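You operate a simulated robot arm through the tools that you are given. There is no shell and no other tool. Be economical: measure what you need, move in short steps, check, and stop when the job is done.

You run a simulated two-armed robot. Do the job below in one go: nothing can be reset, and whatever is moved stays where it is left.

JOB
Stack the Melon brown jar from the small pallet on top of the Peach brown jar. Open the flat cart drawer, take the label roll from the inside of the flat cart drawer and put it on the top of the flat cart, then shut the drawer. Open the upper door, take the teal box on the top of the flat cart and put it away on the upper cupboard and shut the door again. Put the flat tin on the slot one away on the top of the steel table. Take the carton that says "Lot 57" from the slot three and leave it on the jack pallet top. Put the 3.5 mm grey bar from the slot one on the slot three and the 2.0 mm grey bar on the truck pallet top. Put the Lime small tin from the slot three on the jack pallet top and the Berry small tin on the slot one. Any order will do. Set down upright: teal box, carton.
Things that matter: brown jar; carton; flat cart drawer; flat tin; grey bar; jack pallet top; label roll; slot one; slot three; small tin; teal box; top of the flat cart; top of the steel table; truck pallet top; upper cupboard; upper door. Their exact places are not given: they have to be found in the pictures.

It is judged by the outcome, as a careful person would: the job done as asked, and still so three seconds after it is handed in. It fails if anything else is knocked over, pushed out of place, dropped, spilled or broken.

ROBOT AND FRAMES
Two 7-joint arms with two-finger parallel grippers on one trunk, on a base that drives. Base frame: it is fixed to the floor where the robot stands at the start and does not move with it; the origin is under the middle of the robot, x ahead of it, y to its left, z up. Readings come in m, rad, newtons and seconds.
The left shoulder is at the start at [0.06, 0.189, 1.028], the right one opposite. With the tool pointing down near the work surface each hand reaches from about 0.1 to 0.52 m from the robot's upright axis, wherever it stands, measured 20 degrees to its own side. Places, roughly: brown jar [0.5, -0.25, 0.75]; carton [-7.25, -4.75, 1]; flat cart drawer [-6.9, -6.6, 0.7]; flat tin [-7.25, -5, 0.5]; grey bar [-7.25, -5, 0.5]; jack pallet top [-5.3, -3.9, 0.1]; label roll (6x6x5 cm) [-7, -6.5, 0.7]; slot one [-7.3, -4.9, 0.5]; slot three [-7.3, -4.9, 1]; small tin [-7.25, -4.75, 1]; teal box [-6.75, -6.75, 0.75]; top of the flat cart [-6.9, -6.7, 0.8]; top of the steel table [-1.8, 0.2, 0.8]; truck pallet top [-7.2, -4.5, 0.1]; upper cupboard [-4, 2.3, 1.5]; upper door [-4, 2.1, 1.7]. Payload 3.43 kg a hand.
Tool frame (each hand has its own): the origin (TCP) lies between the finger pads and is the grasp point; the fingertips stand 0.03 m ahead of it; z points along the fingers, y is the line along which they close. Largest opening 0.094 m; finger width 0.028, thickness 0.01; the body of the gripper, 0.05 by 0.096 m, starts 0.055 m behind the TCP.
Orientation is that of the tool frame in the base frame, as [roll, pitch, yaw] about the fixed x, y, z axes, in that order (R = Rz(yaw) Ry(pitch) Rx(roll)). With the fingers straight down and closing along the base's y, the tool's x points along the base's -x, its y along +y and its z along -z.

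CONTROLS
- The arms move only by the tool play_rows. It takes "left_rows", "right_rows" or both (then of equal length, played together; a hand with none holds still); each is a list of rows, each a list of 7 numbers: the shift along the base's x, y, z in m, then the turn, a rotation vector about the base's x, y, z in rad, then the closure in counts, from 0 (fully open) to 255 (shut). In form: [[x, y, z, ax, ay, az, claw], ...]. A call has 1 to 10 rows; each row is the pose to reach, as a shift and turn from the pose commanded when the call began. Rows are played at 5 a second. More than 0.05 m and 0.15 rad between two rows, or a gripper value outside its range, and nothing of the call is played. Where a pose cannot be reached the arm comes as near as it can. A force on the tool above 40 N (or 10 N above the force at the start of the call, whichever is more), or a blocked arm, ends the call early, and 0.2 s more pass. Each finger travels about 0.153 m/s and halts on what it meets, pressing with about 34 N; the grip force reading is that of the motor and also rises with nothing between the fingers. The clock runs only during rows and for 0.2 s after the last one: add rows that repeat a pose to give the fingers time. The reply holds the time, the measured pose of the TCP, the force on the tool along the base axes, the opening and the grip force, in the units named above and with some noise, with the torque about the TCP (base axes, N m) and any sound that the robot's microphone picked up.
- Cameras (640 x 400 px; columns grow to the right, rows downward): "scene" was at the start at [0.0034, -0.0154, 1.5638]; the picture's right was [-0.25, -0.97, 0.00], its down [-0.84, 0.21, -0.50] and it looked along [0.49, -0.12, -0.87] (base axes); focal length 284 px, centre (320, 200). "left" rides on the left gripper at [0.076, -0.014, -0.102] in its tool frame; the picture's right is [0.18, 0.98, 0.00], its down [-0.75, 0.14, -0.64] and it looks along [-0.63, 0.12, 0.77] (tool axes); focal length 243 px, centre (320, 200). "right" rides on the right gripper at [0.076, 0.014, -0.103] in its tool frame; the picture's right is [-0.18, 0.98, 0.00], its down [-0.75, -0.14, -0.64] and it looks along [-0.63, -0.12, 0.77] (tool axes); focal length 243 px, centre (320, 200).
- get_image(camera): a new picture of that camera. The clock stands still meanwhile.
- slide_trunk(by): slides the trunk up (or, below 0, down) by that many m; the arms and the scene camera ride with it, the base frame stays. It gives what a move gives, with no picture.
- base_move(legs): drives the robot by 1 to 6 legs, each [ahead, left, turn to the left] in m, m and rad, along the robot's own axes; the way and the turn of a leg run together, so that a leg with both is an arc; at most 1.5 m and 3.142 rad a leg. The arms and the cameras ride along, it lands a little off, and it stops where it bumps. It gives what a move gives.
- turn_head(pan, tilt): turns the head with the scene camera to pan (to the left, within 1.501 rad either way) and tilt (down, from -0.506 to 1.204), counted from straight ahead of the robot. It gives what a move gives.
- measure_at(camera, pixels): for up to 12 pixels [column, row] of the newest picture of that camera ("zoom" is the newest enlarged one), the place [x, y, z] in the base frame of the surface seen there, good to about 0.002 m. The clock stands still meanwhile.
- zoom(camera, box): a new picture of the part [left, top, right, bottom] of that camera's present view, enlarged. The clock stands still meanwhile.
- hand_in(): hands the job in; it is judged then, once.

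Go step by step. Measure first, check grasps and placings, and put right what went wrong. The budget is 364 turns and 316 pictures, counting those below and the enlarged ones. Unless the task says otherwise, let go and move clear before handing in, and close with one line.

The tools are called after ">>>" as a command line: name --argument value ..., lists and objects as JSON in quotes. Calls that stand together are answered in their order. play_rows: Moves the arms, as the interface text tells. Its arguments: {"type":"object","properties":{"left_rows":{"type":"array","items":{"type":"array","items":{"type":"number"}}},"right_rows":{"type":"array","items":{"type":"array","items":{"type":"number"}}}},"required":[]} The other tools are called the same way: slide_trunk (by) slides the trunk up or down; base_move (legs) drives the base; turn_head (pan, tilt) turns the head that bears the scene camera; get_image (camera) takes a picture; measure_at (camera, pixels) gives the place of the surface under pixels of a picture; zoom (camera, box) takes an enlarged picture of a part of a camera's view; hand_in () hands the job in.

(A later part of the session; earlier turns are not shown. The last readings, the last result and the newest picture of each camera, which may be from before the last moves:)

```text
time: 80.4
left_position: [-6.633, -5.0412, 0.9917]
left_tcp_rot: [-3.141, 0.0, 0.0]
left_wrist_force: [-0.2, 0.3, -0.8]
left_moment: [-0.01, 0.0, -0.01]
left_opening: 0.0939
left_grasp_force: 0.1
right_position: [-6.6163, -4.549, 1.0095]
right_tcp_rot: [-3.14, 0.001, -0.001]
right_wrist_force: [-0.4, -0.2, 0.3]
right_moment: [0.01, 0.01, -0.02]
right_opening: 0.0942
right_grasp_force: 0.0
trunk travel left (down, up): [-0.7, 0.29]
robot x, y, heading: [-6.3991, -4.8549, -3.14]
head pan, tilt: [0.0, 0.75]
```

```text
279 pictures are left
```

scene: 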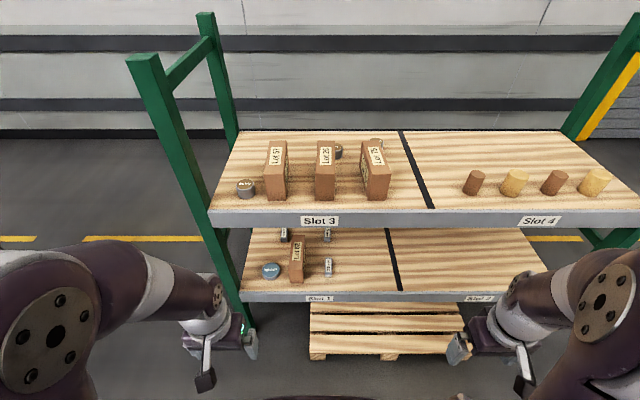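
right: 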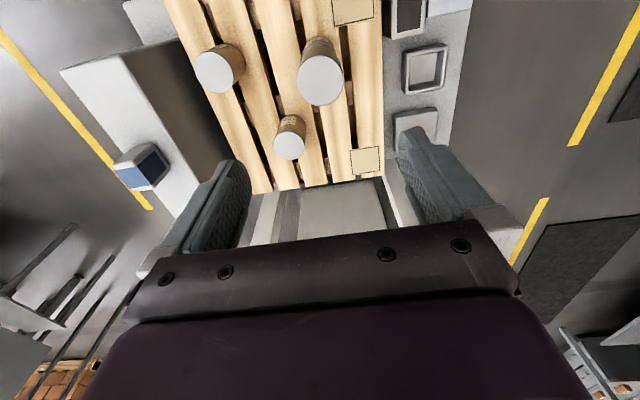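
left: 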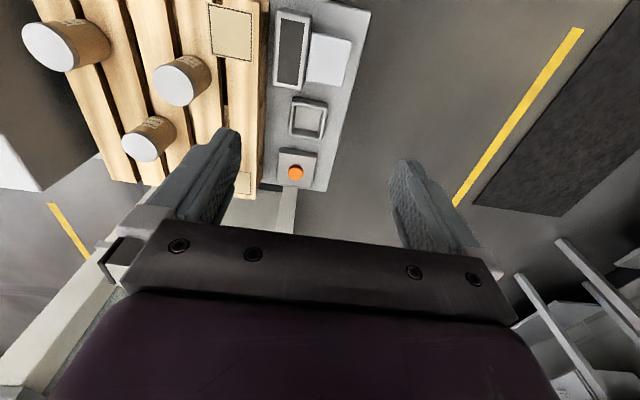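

>>> zoom --camera "scene" --box '[210, 120, 410, 220]'

>>> zoom --camera "scene" --box '[240, 220, 400, 305]'

>>> zoom --camera "scene" --box '[325, 135, 395, 205]'

>>> zoom --camera "scene" --box '[270, 222, 340, 282]'

```text
3.20 times, centred on (310, 170) of scene
```

zoom: 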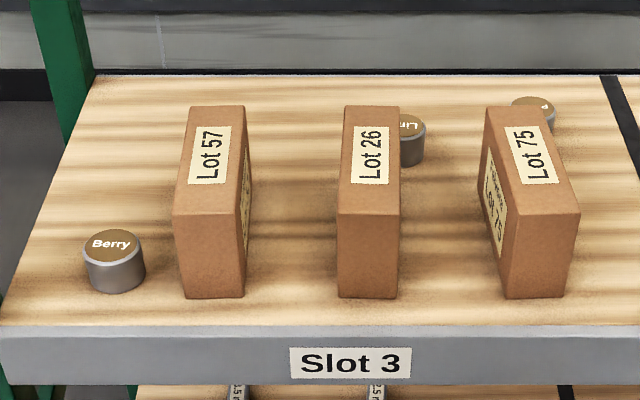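

```text
4.00 times, centred on (320, 262) of scene
```

zoom: 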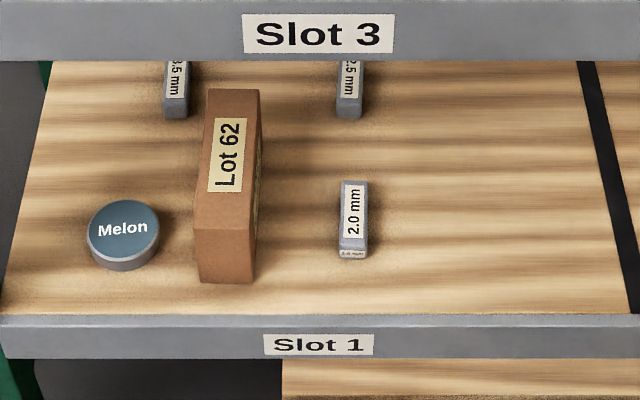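

```text
5.71 times, centred on (360, 170) of scene
```

zoom: 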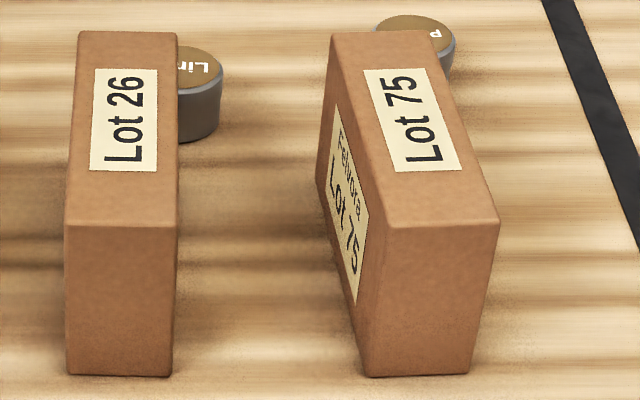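

```text
6.67 times, centred on (305, 252) of scene
```

zoom: 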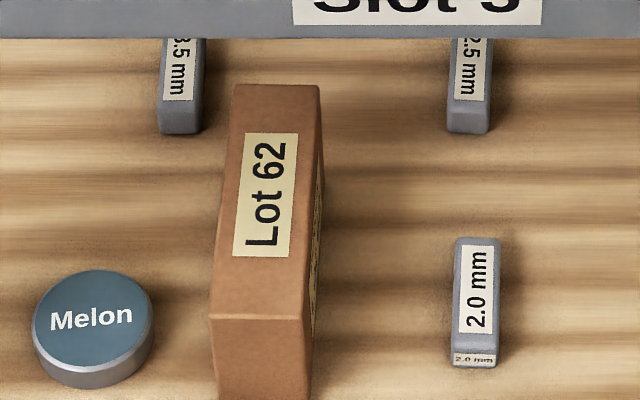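

Lot 57 is the leftmost carton; Lime tin is behind Lot 26; bars: back-left 3.5 and front 2.0. I check the back bars' labels and measure positions.

>>> get_image --camera "scene"

>>> measure_at --camera "scene" --pixels '[[245, 183], [245, 200], [276, 143], [274, 165], [270, 200], [339, 148], [340, 166], [270, 264], [270, 277], [328, 262], [328, 283], [285, 240]]'

>>> measure_at --camera "scene" --pixels '[[327, 240], [285, 247], [320, 212], [320, 222], [320, 292], [320, 299], [220, 210], [431, 206], [240, 132], [398, 131], [246, 292], [345, 340]]'

```text
274 pictures are left
```

scene: 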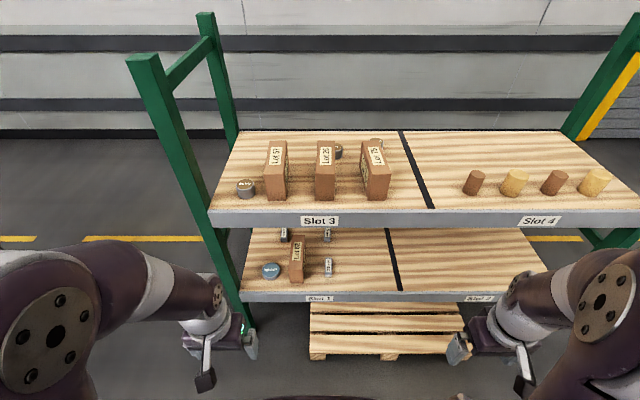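

```text
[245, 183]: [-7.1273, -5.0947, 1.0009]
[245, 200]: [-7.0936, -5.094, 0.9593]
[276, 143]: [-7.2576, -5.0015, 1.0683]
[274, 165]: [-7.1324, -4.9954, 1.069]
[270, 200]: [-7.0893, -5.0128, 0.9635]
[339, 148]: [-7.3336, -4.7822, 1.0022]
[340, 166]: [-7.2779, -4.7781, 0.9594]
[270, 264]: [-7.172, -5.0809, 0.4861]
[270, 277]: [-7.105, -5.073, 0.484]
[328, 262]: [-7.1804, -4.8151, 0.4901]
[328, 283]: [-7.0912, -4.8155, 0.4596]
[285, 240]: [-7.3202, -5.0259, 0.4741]
```

```text
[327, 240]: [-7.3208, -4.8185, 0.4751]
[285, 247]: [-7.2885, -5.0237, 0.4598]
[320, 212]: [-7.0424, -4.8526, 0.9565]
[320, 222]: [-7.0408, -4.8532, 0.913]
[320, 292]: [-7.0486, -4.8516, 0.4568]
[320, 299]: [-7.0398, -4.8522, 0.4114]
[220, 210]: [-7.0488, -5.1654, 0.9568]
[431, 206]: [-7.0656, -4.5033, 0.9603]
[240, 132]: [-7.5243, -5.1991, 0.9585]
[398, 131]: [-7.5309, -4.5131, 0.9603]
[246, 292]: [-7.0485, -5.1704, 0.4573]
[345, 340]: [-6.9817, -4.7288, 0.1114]
```

Upper shelf z=0.959, lower 0.4595, front edge x=−7.04. I raise the trunk, then move closer to x≈−6.72.

>>> slide_trunk --by 0.25

>>> base_move --legs '[[0.3, 0, 0]]'

>>> turn_head --pan 0.15 --tilt 0.95

>>> get_image --camera "scene"

```text
time: 83.0
left_position: [-6.6324, -5.0402, 1.2414]
left_tcp_rot: [3.141, 0.001, 0.0]
left_wrist_force: [-0.7, -0.5, -0.3]
left_moment: [0.02, 0.01, -0.03]
left_opening: 0.0941
left_grasp_force: 0.0
right_position: [-6.6177, -4.5495, 1.2592]
right_tcp_rot: [-3.14, 0.0, 0.0]
right_wrist_force: [0.0, -0.2, -0.7]
right_moment: [0.0, 0.0, -0.02]
right_opening: 0.0941
right_grasp_force: 0.2
trunk travel left (down, up): [-0.95, 0.04]
robot x, y, heading: [-6.401, -4.857, -3.14]
head pan, tilt: [0.0, 0.75]
```

```text
time: 85.1
left_position: [-6.9266, -5.0403, 1.2438]
left_tcp_rot: [-3.141, 0.0, -0.001]
left_wrist_force: [0.3, -0.9, -0.9]
left_moment: [-0.01, 0.0, 0.01]
left_opening: 0.0941
left_grasp_force: 0.1
right_position: [-6.9111, -4.5485, 1.2603]
right_tcp_rot: [-3.14, 0.001, -0.001]
right_wrist_force: [-0.2, 0.8, -0.6]
right_moment: [-0.04, 0.02, 0.03]
right_opening: 0.0939
right_grasp_force: 0.0
trunk travel left (down, up): [-0.95, 0.04]
robot x, y, heading: [-6.6933, -4.8564, -3.136]
head pan, tilt: [0.0, 0.75]
stopped in leg 1: the robot was blocked; the commanded pose is now the measured one
```

```text
time: 85.8
left_position: [-6.9289, -5.0406, 1.2423]
left_tcp_rot: [-3.141, -0.003, 0.001]
left_wrist_force: [-0.6, 0.7, 0.0]
left_moment: [-0.03, -0.01, 0.03]
left_opening: 0.0938
left_grasp_force: 0.0
right_position: [-6.9137, -4.5494, 1.2601]
right_tcp_rot: [-3.141, -0.001, -0.001]
right_wrist_force: [-0.9, -0.7, -0.6]
right_moment: [-0.03, -0.04, -0.01]
right_opening: 0.0939
right_grasp_force: 0.0
trunk travel left (down, up): [-0.95, 0.04]
robot x, y, heading: [-6.6947, -4.855, -3.145]
head pan, tilt: [0.15, 0.949]
```

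```text
273 pictures are left
```

scene: 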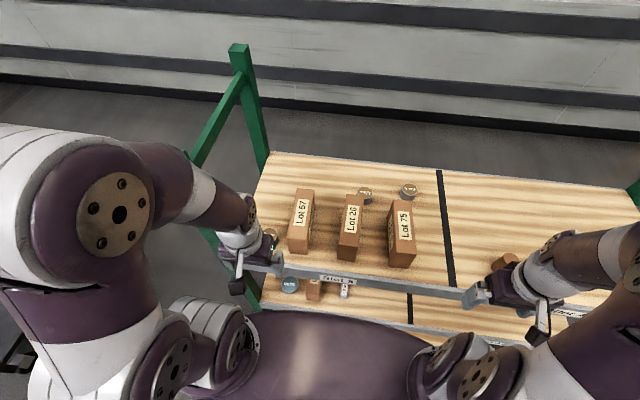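

Blocked at x=−6.694, so I back off 1.5 cm. Then view from the left hand camera.

>>> base_move --legs '[[-0.015, 0, 0]]'

>>> get_image --camera "left"

>>> get_image --camera "right"

```text
time: 86.6
left_position: [-6.9165, -5.0408, 1.2411]
left_tcp_rot: [-3.141, -0.001, 0.002]
left_wrist_force: [-1.2, 0.1, -0.1]
left_moment: [-0.03, -0.04, -0.01]
left_opening: 0.0939
left_grasp_force: 0.0
right_position: [-6.9015, -4.5492, 1.2598]
right_tcp_rot: [3.142, -0.006, 0.001]
right_wrist_force: [0.0, 0.2, -0.2]
right_moment: [0.01, -0.06, -0.03]
right_opening: 0.0939
right_grasp_force: 0.0
trunk travel left (down, up): [-0.95, 0.04]
robot x, y, heading: [-6.6787, -4.8535, -3.146]
head pan, tilt: [0.15, 0.949]
```

```text
272 pictures are left
```

left: 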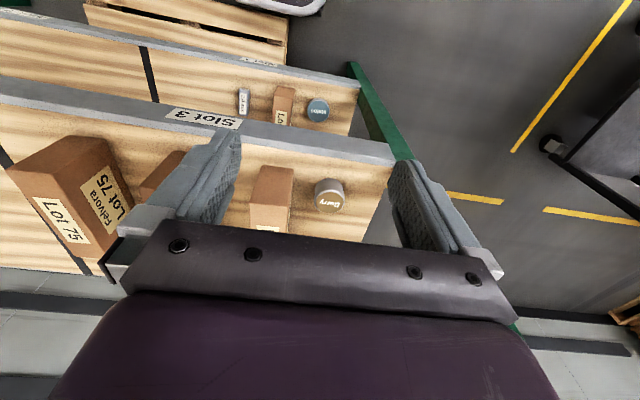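

```text
271 pictures are left
```

right: 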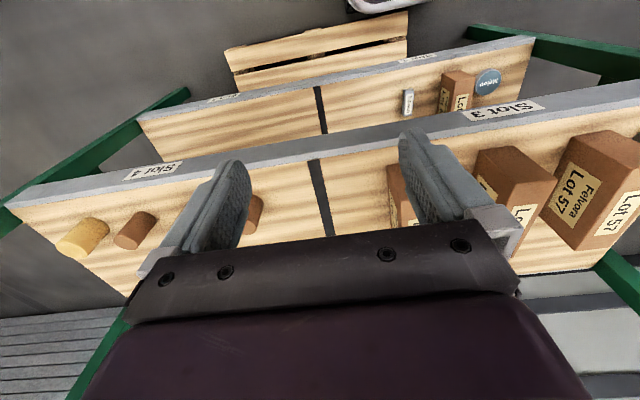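

I measure Berry tin and carton from the left camera.

>>> zoom --camera "left" --box '[240, 150, 400, 250]'

>>> measure_at --camera "zoom" --pixels '[[300, 190], [410, 190], [355, 210], [355, 180], [355, 120], [100, 180], [60, 90], [200, 90], [590, 100], [355, 235], [130, 90]]'

```text
4.00 times, centred on (320, 200) of left
```

zoom: 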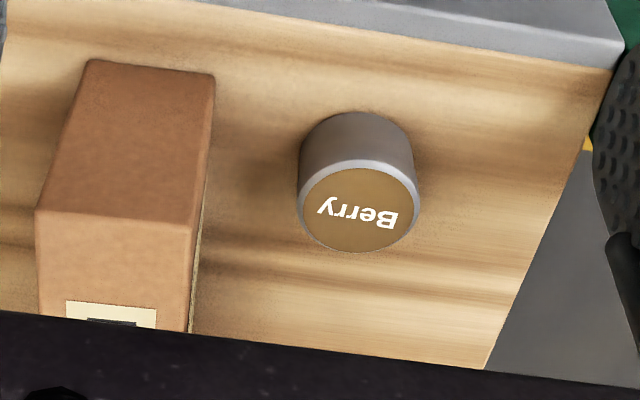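

```text
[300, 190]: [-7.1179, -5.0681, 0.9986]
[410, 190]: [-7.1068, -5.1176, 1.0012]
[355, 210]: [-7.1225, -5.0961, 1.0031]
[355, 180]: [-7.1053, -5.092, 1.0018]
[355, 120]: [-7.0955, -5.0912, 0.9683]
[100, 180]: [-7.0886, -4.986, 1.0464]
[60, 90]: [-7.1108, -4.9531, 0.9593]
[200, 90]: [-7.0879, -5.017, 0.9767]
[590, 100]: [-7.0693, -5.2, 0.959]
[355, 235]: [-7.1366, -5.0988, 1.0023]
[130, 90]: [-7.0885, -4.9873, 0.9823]
```

Berry: centre (−7.12,−5.095), Ø0.052, top 1.002. I approach with the left hand tilted 0.7 rad forward (same tilt will suit slot one), to just above it.

>>> play_rows --left_rows '[[0, -0.01, -0.0, 0, 0.14, 0, 0], [-0.03, -0.02, 0, 0, 0.28, 0, 0], [-0.07, -0.03, 0, 0, 0.42, 0, 0], [-0.11, -0.04, -0.02, 0, 0.56, 0, 0], [-0.145, -0.05, -0.05, 0, 0.7, 0, 0], [-0.175, -0.055, -0.08, 0, 0.7, 0, 0], [-0.195, -0.055, -0.12, 0, 0.7, 0, 0], [-0.195, -0.055, -0.15, 0, 0.7, 0, 0], [-0.195, -0.055, -0.15, 0, 0.7, 0, 0]]'

>>> get_image --camera "left"

```text
time: 88.6
left_position: [-7.1064, -5.0955, 1.0918]
left_tcp_rot: [-3.135, 0.699, 0.003]
left_wrist_force: [0.1, 0.6, -0.2]
left_moment: [0.0, 0.02, 0.0]
left_opening: 0.094
left_grasp_force: 0.3
left hand out of reach, approached as far as the arm can: row 1, 3
right_position: [-6.8959, -4.5493, 1.2599]
right_tcp_rot: [-3.14, 0.0, -0.001]
right_wrist_force: [1.5, -0.3, -0.8]
right_moment: [0.04, -0.02, 0.01]
right_opening: 0.0943
right_grasp_force: 0.0
trunk travel left (down, up): [-0.95, 0.04]
robot x, y, heading: [-6.6785, -4.8578, -3.141]
head pan, tilt: [0.15, 0.949]
```

```text
269 pictures are left
```

left: 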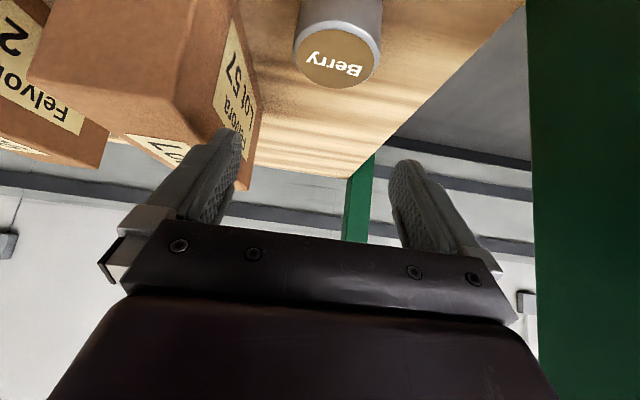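

TCP is aligned in y. Descend to z≈0.996, checking midway by force.

>>> play_rows --left_rows '[[-0.004, 0, -0.04, 0, 0, 0, 0], [-0.006, 0, -0.075, 0, 0, 0, 0], [-0.006, 0, -0.096, 0, 0, 0, 0], [-0.006, 0, -0.096, 0, 0, 0, 0]]'

>>> get_image --camera "left"

```text
time: 89.6
left_position: [-7.1351, -5.0872, 1.001]
left_tcp_rot: [-3.098, 0.691, 0.03]
left_wrist_force: [-0.3, 0.0, 0.4]
left_moment: [-0.02, -0.01, -0.03]
left_opening: 0.0937
left_grasp_force: 0.1
left hand out of reach, approached as far as the arm can: row 1, 2, 3, 4
right_position: [-6.8968, -4.5488, 1.2611]
right_tcp_rot: [-3.14, 0.0, 0.0]
right_wrist_force: [0.0, 0.6, -1.5]
right_moment: [0.01, 0.01, 0.02]
right_opening: 0.0939
right_grasp_force: 0.2
trunk travel left (down, up): [-0.95, 0.04]
robot x, y, heading: [-6.6797, -4.8526, -3.142]
head pan, tilt: [0.15, 0.949]
```

```text
268 pictures are left
```

left: 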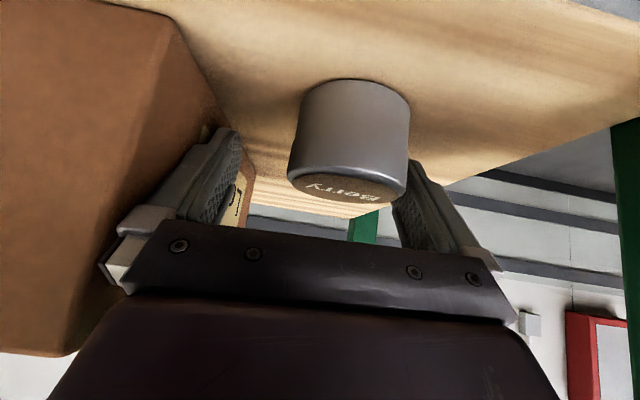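

The tilted pose is too close to the body (out of reach, x overshot). I raise and back the base 0.18 m for more room.

>>> play_rows --left_rows '[[0.006, 0, 0.04, 0, 0, 0, 0], [0.006, 0, 0.08, 0, 0, 0, 0], [0.006, 0, 0.11, 0, 0, 0, 0], [0.006, 0, 0.11, 0, 0, 0, 0]]'

>>> base_move --legs '[[-0.18, 0, 0]]'

```text
time: 90.6
left_position: [-7.1287, -5.0845, 1.1096]
left_tcp_rot: [-3.14, 0.701, -0.001]
left_wrist_force: [0.6, -0.1, -1.2]
left_moment: [-0.03, 0.03, 0.0]
left_opening: 0.0938
left_grasp_force: 0.0
left hand out of reach, approached as far as the arm can: row 1
right_position: [-6.8982, -4.5482, 1.2592]
right_tcp_rot: [-3.14, -0.002, 0.001]
right_wrist_force: [0.5, -0.2, -1.0]
right_moment: [-0.01, 0.02, -0.01]
right_opening: 0.094
right_grasp_force: 0.0
trunk travel left (down, up): [-0.95, 0.04]
robot x, y, heading: [-6.6811, -4.8549, -3.14]
head pan, tilt: [0.15, 0.949]
```

```text
time: 92.1
left_position: [-6.9522, -5.0849, 1.1095]
left_tcp_rot: [-3.14, 0.697, 0.003]
left_wrist_force: [0.1, 0.6, -0.5]
left_moment: [0.0, 0.0, -0.01]
left_opening: 0.0939
left_grasp_force: 0.1
right_position: [-6.7215, -4.5495, 1.2597]
right_tcp_rot: [-3.14, -0.003, 0.002]
right_wrist_force: [0.2, 0.9, 0.5]
right_moment: [0.02, -0.06, 0.02]
right_opening: 0.0942
right_grasp_force: 0.0
trunk travel left (down, up): [-0.95, 0.04]
robot x, y, heading: [-6.5011, -4.8563, -3.141]
head pan, tilt: [0.15, 0.949]
```

>>> play_rows --left_rows '[[-0.045, -0.005, 0, 0, 0, 0, 0], [-0.09, -0.01, 0, 0, 0, 0, 0], [-0.13, -0.01, 0, 0, 0, 0, 0], [-0.16, -0.01, -0.01, 0, 0, 0, 0], [-0.16, -0.01, -0.05, 0, 0, 0, 0], [-0.16, -0.01, -0.09, 0, 0, 0, 0], [-0.16, -0.01, -0.113, 0, 0, 0, 0], [-0.16, -0.01, -0.113, 0, 0, 0, 0]]'

>>> get_image --camera "left"

```text
time: 93.9
left_position: [-7.1087, -5.0938, 0.9968]
left_tcp_rot: [-3.142, 0.7, 0.002]
left_wrist_force: [-0.1, -0.8, 0.3]
left_moment: [-0.02, 0.01, 0.04]
left_opening: 0.0941
left_grasp_force: 0.1
right_position: [-6.7183, -4.549, 1.2604]
right_tcp_rot: [-3.141, 0.003, 0.004]
right_wrist_force: [1.1, 0.7, 0.1]
right_moment: [0.01, 0.01, 0.01]
right_opening: 0.0941
right_grasp_force: 0.0
trunk travel left (down, up): [-0.95, 0.04]
robot x, y, heading: [-6.5017, -4.8538, -3.141]
head pan, tilt: [0.15, 0.949]
```

```text
267 pictures are left
```

left: 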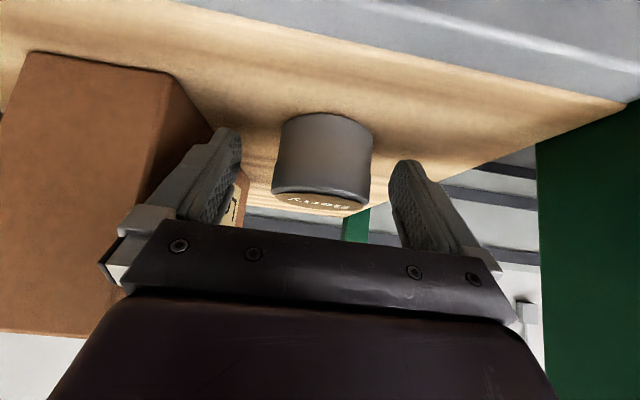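

The tin is between the fingers; move 1 cm further in, close, and lift.

>>> play_rows --left_rows '[[-0.01, 0, 0, 0, 0, 0, 0], [-0.01, 0, 0, 0, 0, 0, 255], [-0.01, 0, 0, 0, 0, 0, 255], [-0.01, 0, 0, 0, 0, 0, 255], [-0.01, 0, 0.03, 0, 0, 0, 255], [-0.01, 0, 0.07, 0, 0, 0, 255], [-0.01, 0, 0.11, 0, 0, 0, 255], [0.03, 0, 0.15, 0, 0, 0, 255], [0.03, 0, 0.15, 0, 0, 0, 255]]'

>>> get_image --camera "left"

```text
refused: row 8 steps farther than a row can; nothing moved
```

```text
266 pictures are left
```

left: 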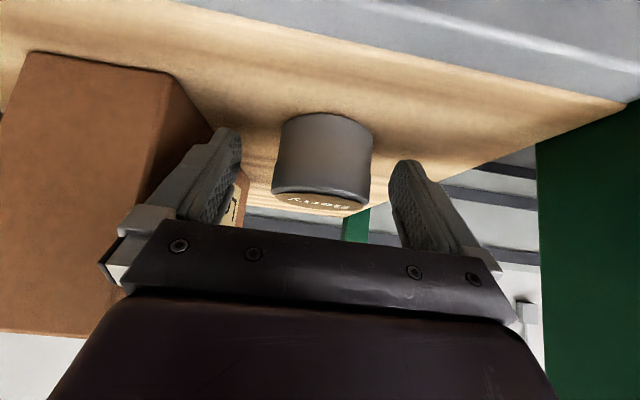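

>>> play_rows --left_rows '[[-0.01, 0, 0, 0, 0, 0, 0], [-0.01, 0, 0, 0, 0, 0, 255], [-0.01, 0, 0, 0, 0, 0, 255], [-0.01, 0, 0, 0, 0, 0, 255], [-0.01, 0, 0.03, 0, 0, 0, 255], [-0.01, 0, 0.07, 0, 0, 0, 255], [-0.01, 0, 0.11, 0, 0, 0, 255], [0.02, 0, 0.14, 0, 0, 0, 255], [0.05, 0, 0.14, 0, 0, 0, 255], [0.05, 0, 0.14, 0, 0, 0, 255]]'

>>> get_image --camera "left"

```text
time: 96.1
left_position: [-7.0605, -5.096, 1.1375]
left_tcp_rot: [3.141, 0.698, 0.001]
left_wrist_force: [0.2, 0.6, -1.0]
left_moment: [0.0, 0.0, 0.0]
left_opening: 0.0595
left_grasp_force: 33.6
right_position: [-6.7208, -4.55, 1.2589]
right_tcp_rot: [-3.14, -0.002, 0.003]
right_wrist_force: [-0.3, 0.6, -0.8]
right_moment: [0.0, -0.01, 0.0]
right_opening: 0.0942
right_grasp_force: 0.0
trunk travel left (down, up): [-0.95, 0.04]
robot x, y, heading: [-6.4967, -4.8539, -3.14]
head pan, tilt: [0.15, 0.949]
```

```text
265 pictures are left
```

left: 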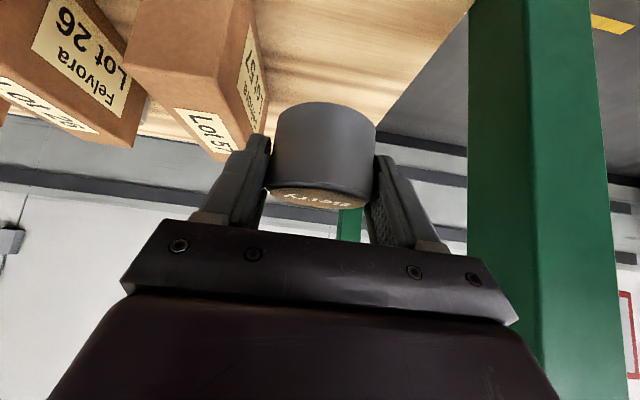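

Gripped. I back off, lower the trunk 0.5 m, strafe right to bring Berry to a free part of slot one (y≈−4.66).

>>> base_move --legs '[[-0.2, 0, 0]]'

>>> slide_trunk --by -0.5

>>> base_move --legs '[[0, -0.43, 0]]'

>>> turn_head --pan 0.3 --tilt 0.6

>>> get_image --camera "scene"

>>> get_image --camera "left"

```text
time: 97.7
left_position: [-6.8625, -5.0967, 1.1361]
left_tcp_rot: [3.141, 0.699, 0.004]
left_wrist_force: [-0.8, 0.4, -1.2]
left_moment: [0.01, -0.03, -0.02]
left_opening: 0.0594
left_grasp_force: 34.5
right_position: [-6.5243, -4.549, 1.2591]
right_tcp_rot: [-3.139, -0.003, 0.004]
right_wrist_force: [-0.4, -0.2, 0.0]
right_moment: [0.01, -0.03, 0.01]
right_opening: 0.094
right_grasp_force: 0.0
trunk travel left (down, up): [-0.95, 0.04]
robot x, y, heading: [-6.3035, -4.8523, -3.135]
head pan, tilt: [0.15, 0.949]
```

```text
refused: -0.5 is not a number from -0.4 to 0.4
```

```text
time: 100.3
left_position: [-6.8629, -4.6678, 1.1388]
left_tcp_rot: [-3.14, 0.699, 0.001]
left_wrist_force: [-0.4, 0.4, -0.8]
left_moment: [0.0, -0.04, -0.03]
left_opening: 0.0567
left_grasp_force: 33.8
right_position: [-6.5216, -4.1211, 1.259]
right_tcp_rot: [-3.14, 0.001, 0.0]
right_wrist_force: [0.6, -0.4, 0.3]
right_moment: [0.04, -0.01, -0.03]
right_opening: 0.0941
right_grasp_force: 0.1
trunk travel left (down, up): [-0.95, 0.04]
robot x, y, heading: [-6.3025, -4.4245, -3.14]
head pan, tilt: [0.15, 0.949]
```

```text
time: 101.1
left_position: [-6.8625, -4.6662, 1.1382]
left_tcp_rot: [3.141, 0.699, 0.0]
left_wrist_force: [0.5, -0.4, -0.6]
left_moment: [-0.02, -0.02, -0.06]
left_opening: 0.0566
left_grasp_force: 34.4
right_position: [-6.5211, -4.1192, 1.2602]
right_tcp_rot: [3.141, 0.0, 0.0]
right_wrist_force: [-0.1, 0.4, 0.4]
right_moment: [-0.02, 0.0, -0.02]
right_opening: 0.0938
right_grasp_force: 0.0
trunk travel left (down, up): [-0.95, 0.04]
robot x, y, heading: [-6.3033, -4.4278, -3.141]
head pan, tilt: [0.3, 0.6]
```

```text
264 pictures are left
```

scene: 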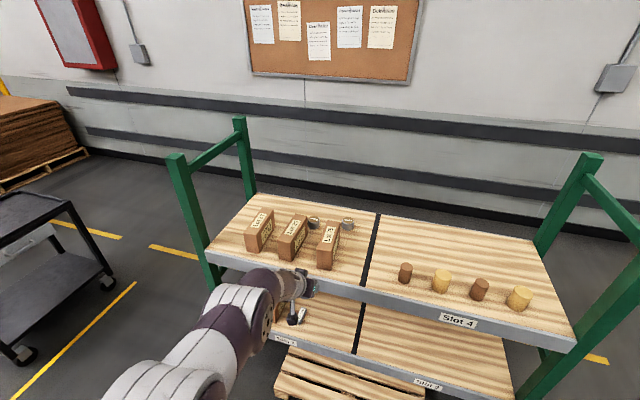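

```text
263 pictures are left
```

left: 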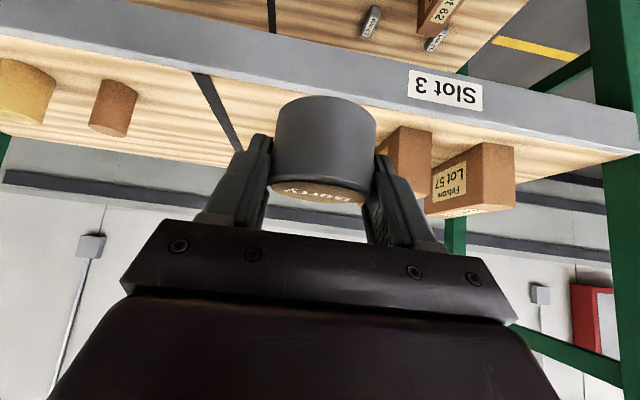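

I lower the trunk in two slides and check the view.

>>> slide_trunk --by -0.4

>>> slide_trunk --by -0.12

>>> base_move --legs '[[0.15, 0, 0]]'

>>> get_image --camera "scene"

>>> get_image --camera "left"

```text
time: 104.9
left_position: [-6.8627, -4.6673, 0.7385]
left_tcp_rot: [-3.141, 0.699, 0.0]
left_wrist_force: [-0.4, -0.2, -0.8]
left_moment: [0.03, 0.01, 0.04]
left_opening: 0.057
left_grasp_force: 34.3
right_position: [-6.5216, -4.1206, 0.8593]
right_tcp_rot: [-3.14, 0.0, -0.001]
right_wrist_force: [1.2, -0.2, -0.3]
right_moment: [-0.01, -0.01, -0.02]
right_opening: 0.094
right_grasp_force: 0.0
trunk travel left (down, up): [-0.55, 0.44]
robot x, y, heading: [-6.3012, -4.4244, -3.141]
head pan, tilt: [0.3, 0.6]
```

```text
time: 106.4
left_position: [-6.8624, -4.6663, 0.6183]
left_tcp_rot: [-3.141, 0.699, 0.0]
left_wrist_force: [-0.1, -0.2, -0.3]
left_moment: [0.01, 0.02, -0.05]
left_opening: 0.057
left_grasp_force: 33.7
right_position: [-6.521, -4.1205, 0.741]
right_tcp_rot: [3.141, -0.001, -0.001]
right_wrist_force: [0.3, -0.1, 0.0]
right_moment: [-0.01, -0.02, -0.02]
right_opening: 0.094
right_grasp_force: 0.0
trunk travel left (down, up): [-0.43, 0.56]
robot x, y, heading: [-6.3017, -4.4271, -3.143]
head pan, tilt: [0.3, 0.6]
```

```text
time: 107.8
left_position: [-7.0121, -4.6655, 0.6162]
left_tcp_rot: [-3.141, 0.698, 0.001]
left_wrist_force: [0.0, -0.4, -1.4]
left_moment: [0.01, -0.03, 0.02]
left_opening: 0.0566
left_grasp_force: 34.5
right_position: [-6.6716, -4.1203, 0.7395]
right_tcp_rot: [-3.141, -0.002, -0.001]
right_wrist_force: [-1.1, -0.2, -0.7]
right_moment: [-0.02, -0.05, 0.02]
right_opening: 0.0939
right_grasp_force: 0.0
trunk travel left (down, up): [-0.43, 0.56]
robot x, y, heading: [-6.4498, -4.4245, -3.139]
head pan, tilt: [0.3, 0.6]
```

```text
262 pictures are left
```

scene: 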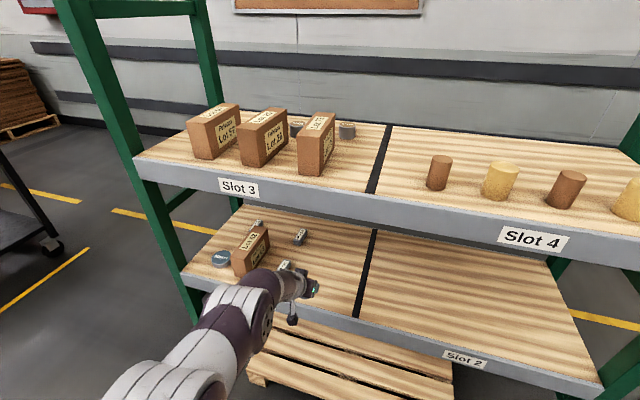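

```text
261 pictures are left
```

left: 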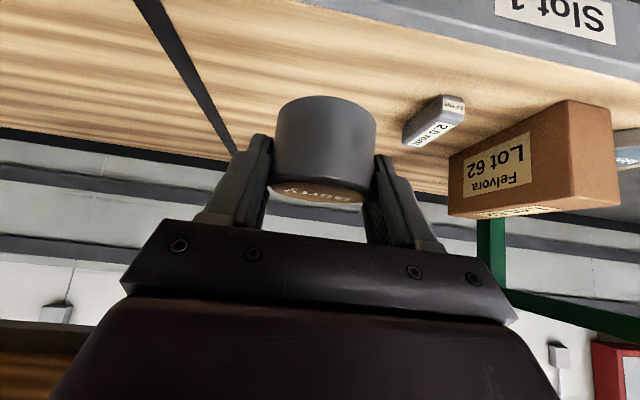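

Space clear between the 2.0 bar and the divider. Move in and lower to z≈0.499.

>>> play_rows --left_rows '[[-0.04, 0, 0, 0, 0, 0, 255], [-0.08, 0, 0, 0, 0, 0, 255], [-0.12, 0, -0.01, 0, 0, 0, 255], [-0.12, 0, -0.05, 0, 0, 0, 255], [-0.12, 0, -0.09, 0, 0, 0, 255], [-0.12, 0, -0.108, 0, 0, 0, 255], [-0.12, 0, -0.114, 0, 0, 0, 255], [-0.12, 0, -0.117, 0, 0, 0, 255], [-0.12, 0, -0.117, 0, 0, 0, 255]]'

>>> get_image --camera "left"

```text
time: 109.8
left_position: [-7.1322, -4.6668, 0.5]
left_tcp_rot: [3.141, 0.701, 0.0]
left_wrist_force: [0.6, 0.4, -0.6]
left_moment: [0.01, 0.0, 0.0]
left_opening: 0.0565
left_grasp_force: 33.9
right_position: [-6.6716, -4.1201, 0.7403]
right_tcp_rot: [-3.14, 0.0, 0.002]
right_wrist_force: [-0.4, -0.2, -0.5]
right_moment: [0.01, 0.0, -0.01]
right_opening: 0.0941
right_grasp_force: 0.0
trunk travel left (down, up): [-0.43, 0.56]
robot x, y, heading: [-6.4515, -4.4248, -3.139]
head pan, tilt: [0.3, 0.6]
```

```text
260 pictures are left
```

left: 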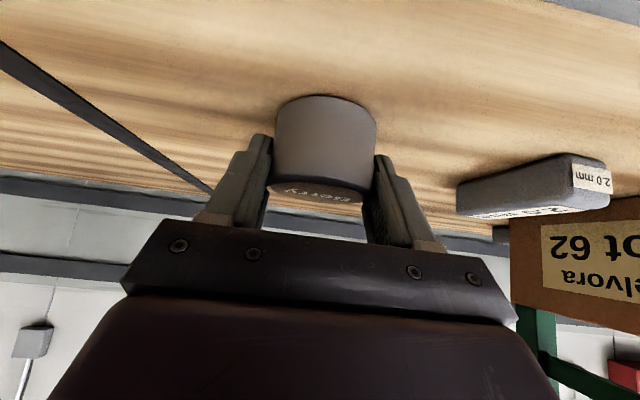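

Almost touching; lower 3 mm more, release gently, and retreat along the tool axis.

>>> play_rows --left_rows '[[0, 0, -0.002, 0, 0, 0, 255], [0, 0, -0.003, 0, 0, 0, 255], [0, 0, -0.003, 0, 0, 0, 130], [0, 0, -0.003, 0, 0, 0, 60], [0, 0, -0.003, 0, 0, 0, 60], [0.02, 0, 0.02, 0, 0, 0, 60], [0.05, 0, 0.05, 0, 0, 0, 60], [0.08, 0, 0.08, 0, 0, 0, 0], [0.1, 0, 0.1, 0, 0, 0, 0]]'

>>> get_image --camera "left"

```text
time: 111.8
left_position: [-7.0315, -4.6657, 0.6012]
left_tcp_rot: [-3.141, 0.701, 0.0]
left_wrist_force: [0.2, 0.3, 0.0]
left_moment: [-0.01, 0.01, 0.03]
left_opening: 0.0939
left_grasp_force: 0.0
right_position: [-6.6698, -4.1197, 0.7405]
right_tcp_rot: [-3.141, -0.001, -0.001]
right_wrist_force: [-0.2, 0.6, 0.6]
right_moment: [0.0, 0.04, -0.03]
right_opening: 0.0938
right_grasp_force: 0.0
trunk travel left (down, up): [-0.43, 0.56]
robot x, y, heading: [-6.4515, -4.4261, -3.138]
head pan, tilt: [0.3, 0.6]
```

```text
259 pictures are left
```

left: 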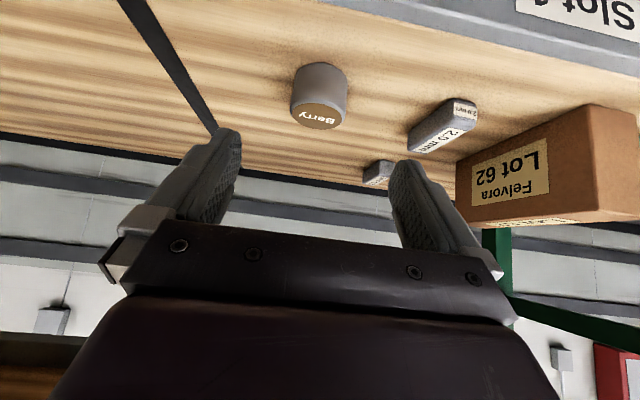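

Berry stands in slot one. Now the 2.0 mm bar: zoom and measure.

>>> zoom --camera "left" --box '[360, 80, 520, 200]'

>>> measure_at --camera "zoom" --pixels '[[370, 85], [330, 190], [260, 240], [240, 260], [200, 250], [400, 80], [450, 90], [460, 150], [290, 280], [120, 340], [100, 400]]'

```text
3.33 times, centred on (440, 140) of left
```

zoom: 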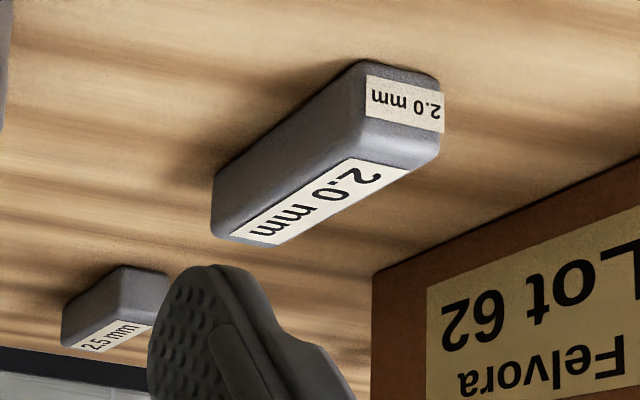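

```text
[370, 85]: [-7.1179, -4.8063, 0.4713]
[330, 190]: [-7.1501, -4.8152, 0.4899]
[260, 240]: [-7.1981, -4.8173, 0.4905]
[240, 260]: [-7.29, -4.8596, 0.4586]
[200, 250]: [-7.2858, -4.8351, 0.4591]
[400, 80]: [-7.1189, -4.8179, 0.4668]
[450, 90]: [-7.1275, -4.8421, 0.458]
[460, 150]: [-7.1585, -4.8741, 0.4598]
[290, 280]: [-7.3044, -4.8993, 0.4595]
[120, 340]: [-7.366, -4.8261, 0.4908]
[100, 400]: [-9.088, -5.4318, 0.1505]
```

2.0 bar: x −7.118…−7.215, y≈−4.816, top 0.490. (The other back-right bar is 2.5.) Move the left hand over it and down.

>>> play_rows --left_rows '[[0, -0.045, 0.0, 0, 0, 0, 0], [0, -0.09, 0, 0, 0, 0, 0], [-0.02, -0.13, 0, 0, 0, 0, 0], [-0.06, -0.15, 0, 0, 0, 0, 0], [-0.1, -0.15, -0.015, 0, 0, 0, 0], [-0.121, -0.15, -0.045, 0, 0, 0, 0], [-0.121, -0.15, -0.08, 0, 0, 0, 0], [-0.121, -0.15, -0.1, 0, 0, 0, 0], [-0.121, -0.15, -0.107, 0, 0, 0, 0], [-0.121, -0.15, -0.107, 0, 0, 0, 0]]'

>>> get_image --camera "left"

```text
time: 114.0
left_position: [-7.1527, -4.8176, 0.4937]
left_tcp_rot: [-3.141, 0.7, 0.001]
left_wrist_force: [0.9, -0.4, 0.6]
left_moment: [-0.01, 0.02, 0.0]
left_opening: 0.0941
left_grasp_force: 0.1
right_position: [-6.6715, -4.1206, 0.7407]
right_tcp_rot: [-3.139, 0.001, 0.0]
right_wrist_force: [1.1, -1.0, -0.2]
right_moment: [0.02, -0.04, 0.01]
right_opening: 0.0938
right_grasp_force: 0.0
trunk travel left (down, up): [-0.43, 0.56]
robot x, y, heading: [-6.4521, -4.4289, -3.141]
head pan, tilt: [0.3, 0.6]
```

```text
257 pictures are left
```

left: 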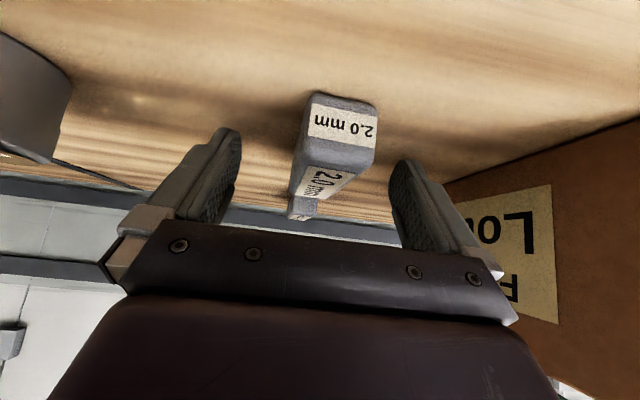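

Bar between the fingers. Close, lift, and withdraw.

>>> play_rows --left_rows '[[0, 0, 0, 0, 0, 0, 255], [0, 0, 0, 0, 0, 0, 255], [0, 0, 0, 0, 0, 0, 255], [0, 0, 0.03, 0, 0, 0, 255], [0.01, 0, 0.06, 0, 0, 0, 255], [0.05, 0, 0.08, 0, 0, 0, 255], [0.09, 0, 0.1, 0, 0, 0, 255], [0.13, 0, 0.12, 0, 0, 0, 255], [0.17, 0, 0.12, 0, 0, 0, 255], [0.2, 0, 0.12, 0, 0, 0, 255]]'

>>> get_image --camera "left"

>>> turn_head --pan 0.4 --tilt 1.0

>>> get_image --camera "scene"

```text
time: 116.2
left_position: [-6.951, -4.8152, 0.6143]
left_tcp_rot: [3.14, 0.7, 0.001]
left_wrist_force: [0.7, -0.2, -1.0]
left_moment: [-0.02, -0.01, -0.03]
left_opening: 0.0358
left_grasp_force: 34.1
right_position: [-6.6707, -4.1191, 0.7408]
right_tcp_rot: [-3.139, 0.001, -0.001]
right_wrist_force: [-0.6, 0.3, 0.0]
right_moment: [0.0, 0.03, 0.02]
right_opening: 0.0941
right_grasp_force: 0.1
trunk travel left (down, up): [-0.43, 0.56]
robot x, y, heading: [-6.4508, -4.4258, -3.142]
head pan, tilt: [0.3, 0.6]
```

```text
256 pictures are left
```

left: 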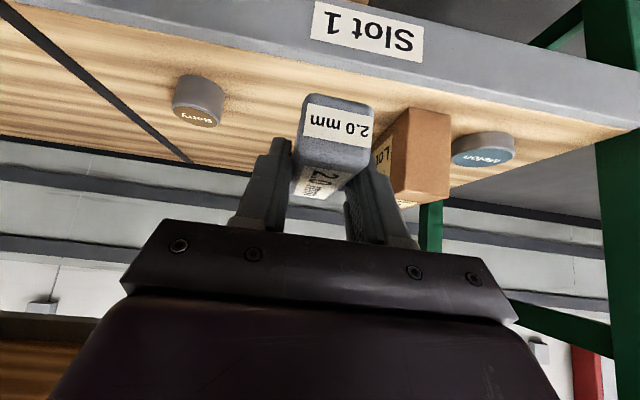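

```text
time: 117.1
left_position: [-6.9537, -4.8162, 0.6134]
left_tcp_rot: [-3.141, 0.701, -0.001]
left_wrist_force: [-0.1, -0.5, -1.3]
left_moment: [-0.02, -0.04, -0.03]
left_opening: 0.0357
left_grasp_force: 33.4
right_position: [-6.6714, -4.1206, 0.7391]
right_tcp_rot: [-3.14, 0.002, 0.0]
right_wrist_force: [0.9, 0.9, -0.3]
right_moment: [0.02, 0.0, -0.02]
right_opening: 0.0942
right_grasp_force: 0.1
trunk travel left (down, up): [-0.43, 0.56]
robot x, y, heading: [-6.4539, -4.4265, -3.141]
head pan, tilt: [0.4, 1.0]
```

```text
255 pictures are left
```

scene: 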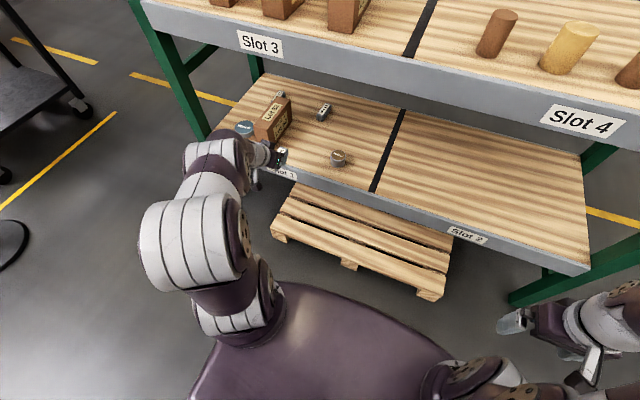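

Bar held. Measure the truck pallet's visible top.

>>> measure_at --camera "scene" --pixels '[[276, 230], [355, 255], [438, 290], [360, 240], [345, 215], [370, 222], [330, 205], [340, 222], [430, 262], [300, 195], [400, 250], [355, 247]]'

```text
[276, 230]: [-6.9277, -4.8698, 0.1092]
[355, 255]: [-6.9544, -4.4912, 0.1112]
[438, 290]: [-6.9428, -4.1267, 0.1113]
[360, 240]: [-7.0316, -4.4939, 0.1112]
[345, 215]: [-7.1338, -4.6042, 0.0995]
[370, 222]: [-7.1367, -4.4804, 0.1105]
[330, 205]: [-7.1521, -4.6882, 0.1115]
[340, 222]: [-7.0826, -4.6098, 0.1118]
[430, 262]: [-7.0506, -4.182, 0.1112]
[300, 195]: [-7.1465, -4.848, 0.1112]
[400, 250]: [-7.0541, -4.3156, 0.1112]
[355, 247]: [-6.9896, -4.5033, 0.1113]
```

Pallet top z=0.111, x −6.93…, y −4.87…−4.12. I shift the hand to y≈−4.65, pull back, and slide the trunk down 0.4.

>>> play_rows --left_rows '[[0.02, 0.04, 0, 0, 0, 0, 255], [0.04, 0.08, 0, 0, 0, 0, 255], [0.04, 0.12, 0, 0, 0, 0, 255], [0.04, 0.16, 0, 0, 0, 0, 255], [0.04, 0.16, 0, 0, 0, 0, 255]]'

>>> slide_trunk --by -0.4

>>> get_image --camera "left"

>>> get_image --camera "scene"

```text
time: 118.3
left_position: [-6.9114, -4.6561, 0.613]
left_tcp_rot: [3.141, 0.698, -0.002]
left_wrist_force: [0.4, 0.1, -1.3]
left_moment: [0.0, 0.01, -0.02]
left_opening: 0.0355
left_grasp_force: 34.1
right_position: [-6.6707, -4.1198, 0.7396]
right_tcp_rot: [-3.14, 0.0, 0.0]
right_wrist_force: [-1.5, 0.5, -0.2]
right_moment: [-0.02, -0.04, -0.03]
right_opening: 0.0942
right_grasp_force: 0.1
trunk travel left (down, up): [-0.43, 0.56]
robot x, y, heading: [-6.4531, -4.4234, -3.146]
head pan, tilt: [0.4, 1.0]
```

```text
time: 122.1
left_position: [-6.9117, -4.6559, 0.2137]
left_tcp_rot: [3.141, 0.7, -0.001]
left_wrist_force: [0.1, -0.2, -0.6]
left_moment: [0.01, 0.01, 0.0]
left_opening: 0.0354
left_grasp_force: 34.0
right_position: [-6.6706, -4.1205, 0.3397]
right_tcp_rot: [-3.14, 0.001, 0.001]
right_wrist_force: [0.5, 0.5, 0.5]
right_moment: [0.0, 0.0, 0.03]
right_opening: 0.0944
right_grasp_force: 0.0
trunk travel left (down, up): [-0.03, 0.96]
robot x, y, heading: [-6.454, -4.4273, -3.144]
head pan, tilt: [0.4, 1.0]
```

```text
254 pictures are left
```

left: 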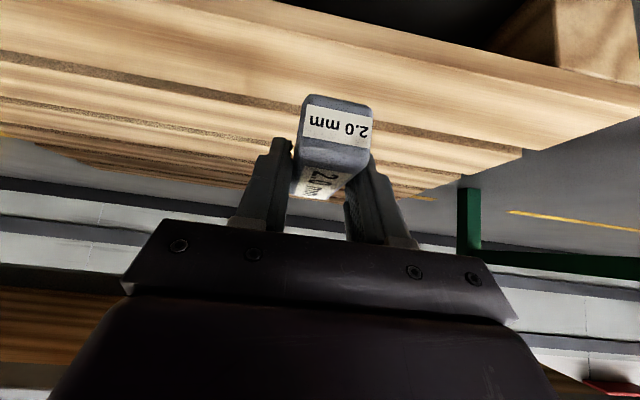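

```text
253 pictures are left
```

scene: 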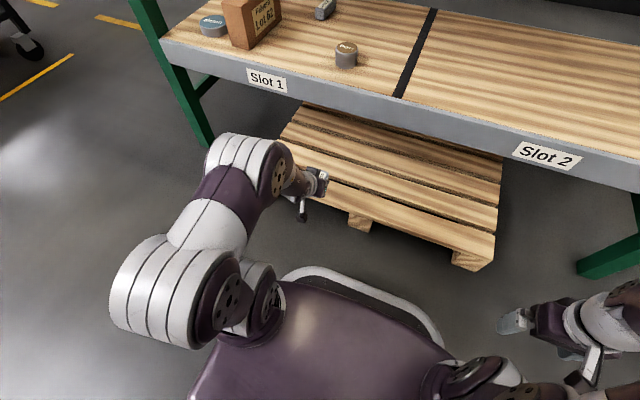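

Clear path. Move in 0.11 m and lower to z≈0.146.

>>> play_rows --left_rows '[[-0.04, 0, 0, 0, 0, 0, 255], [-0.08, 0, -0.01, 0, 0, 0, 255], [-0.11, 0, -0.035, 0, 0, 0, 255], [-0.11, 0, -0.055, 0, 0, 0, 255], [-0.11, 0, -0.064, 0, 0, 0, 255], [-0.11, 0, -0.068, 0, 0, 0, 255], [-0.11, 0, -0.068, 0, 0, 0, 255]]'

>>> get_image --camera "left"

```text
time: 123.7
left_position: [-7.0218, -4.6558, 0.1458]
left_tcp_rot: [3.141, 0.701, 0.001]
left_wrist_force: [0.1, -0.3, 2.3]
left_moment: [0.01, -0.01, -0.02]
left_opening: 0.0354
left_grasp_force: 33.8
right_position: [-6.6709, -4.1212, 0.3404]
right_tcp_rot: [-3.14, 0.0, -0.001]
right_wrist_force: [0.2, 0.5, -0.2]
right_moment: [0.02, -0.04, 0.0]
right_opening: 0.0942
right_grasp_force: 0.1
trunk travel left (down, up): [-0.03, 0.96]
robot x, y, heading: [-6.4524, -4.426, -3.139]
head pan, tilt: [0.4, 1.0]
```

```text
252 pictures are left
```

left: 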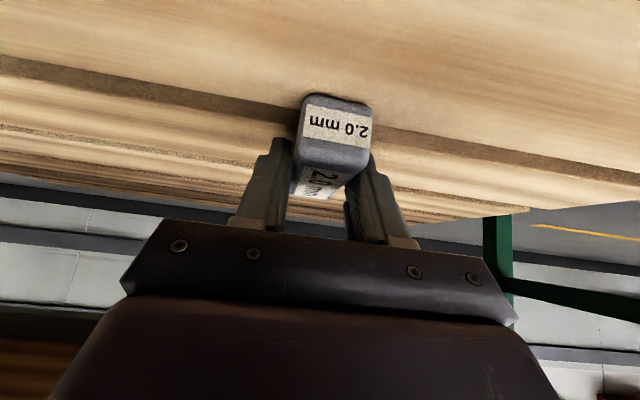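

Contact (2.3 N). Release and retreat.

>>> play_rows --left_rows '[[0, 0, 0, 0, 0, 0, 180], [0, 0, 0, 0, 0, 0, 120], [0, 0, 0, 0, 0, 0, 100], [0.02, 0, 0.02, 0, 0, 0, 100], [0.05, 0, 0.04, 0, 0, 0, 100], [0.09, 0, 0.06, 0, 0, 0, 50], [0.12, 0, 0.08, 0, 0, 0, 0], [0.14, 0, 0.08, 0, 0, 0, 0]]'

>>> get_image --camera "left"

>>> slide_trunk --by 0.4

```text
time: 125.5
left_position: [-6.8828, -4.6553, 0.2264]
left_tcp_rot: [-3.142, 0.699, 0.002]
left_wrist_force: [0.7, 0.3, 0.2]
left_moment: [0.03, 0.03, -0.03]
left_opening: 0.094
left_grasp_force: 0.0
right_position: [-6.6713, -4.1207, 0.3402]
right_tcp_rot: [-3.139, 0.002, 0.0]
right_wrist_force: [0.0, 0.4, 0.2]
right_moment: [0.02, -0.02, -0.02]
right_opening: 0.0939
right_grasp_force: 0.1
trunk travel left (down, up): [-0.03, 0.96]
robot x, y, heading: [-6.4505, -4.4259, -3.138]
head pan, tilt: [0.4, 1.0]
```

```text
251 pictures are left
```

left: 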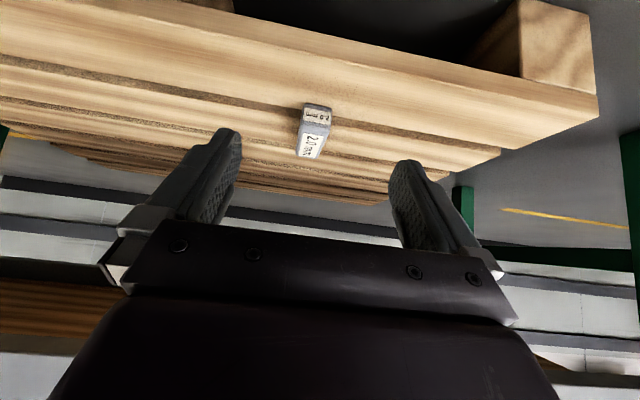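

```text
time: 129.3
left_position: [-6.8848, -4.6553, 0.6259]
left_tcp_rot: [3.142, 0.701, -0.002]
left_wrist_force: [0.2, -0.6, 0.9]
left_moment: [0.0, 0.0, -0.03]
left_opening: 0.0939
left_grasp_force: 0.2
right_position: [-6.6698, -4.1203, 0.7403]
right_tcp_rot: [-3.14, -0.001, 0.001]
right_wrist_force: [-0.9, 0.4, -0.4]
right_moment: [-0.01, -0.04, 0.01]
right_opening: 0.094
right_grasp_force: 0.0
trunk travel left (down, up): [-0.43, 0.56]
robot x, y, heading: [-6.4529, -4.4263, -3.14]
head pan, tilt: [0.4, 1.0]
```

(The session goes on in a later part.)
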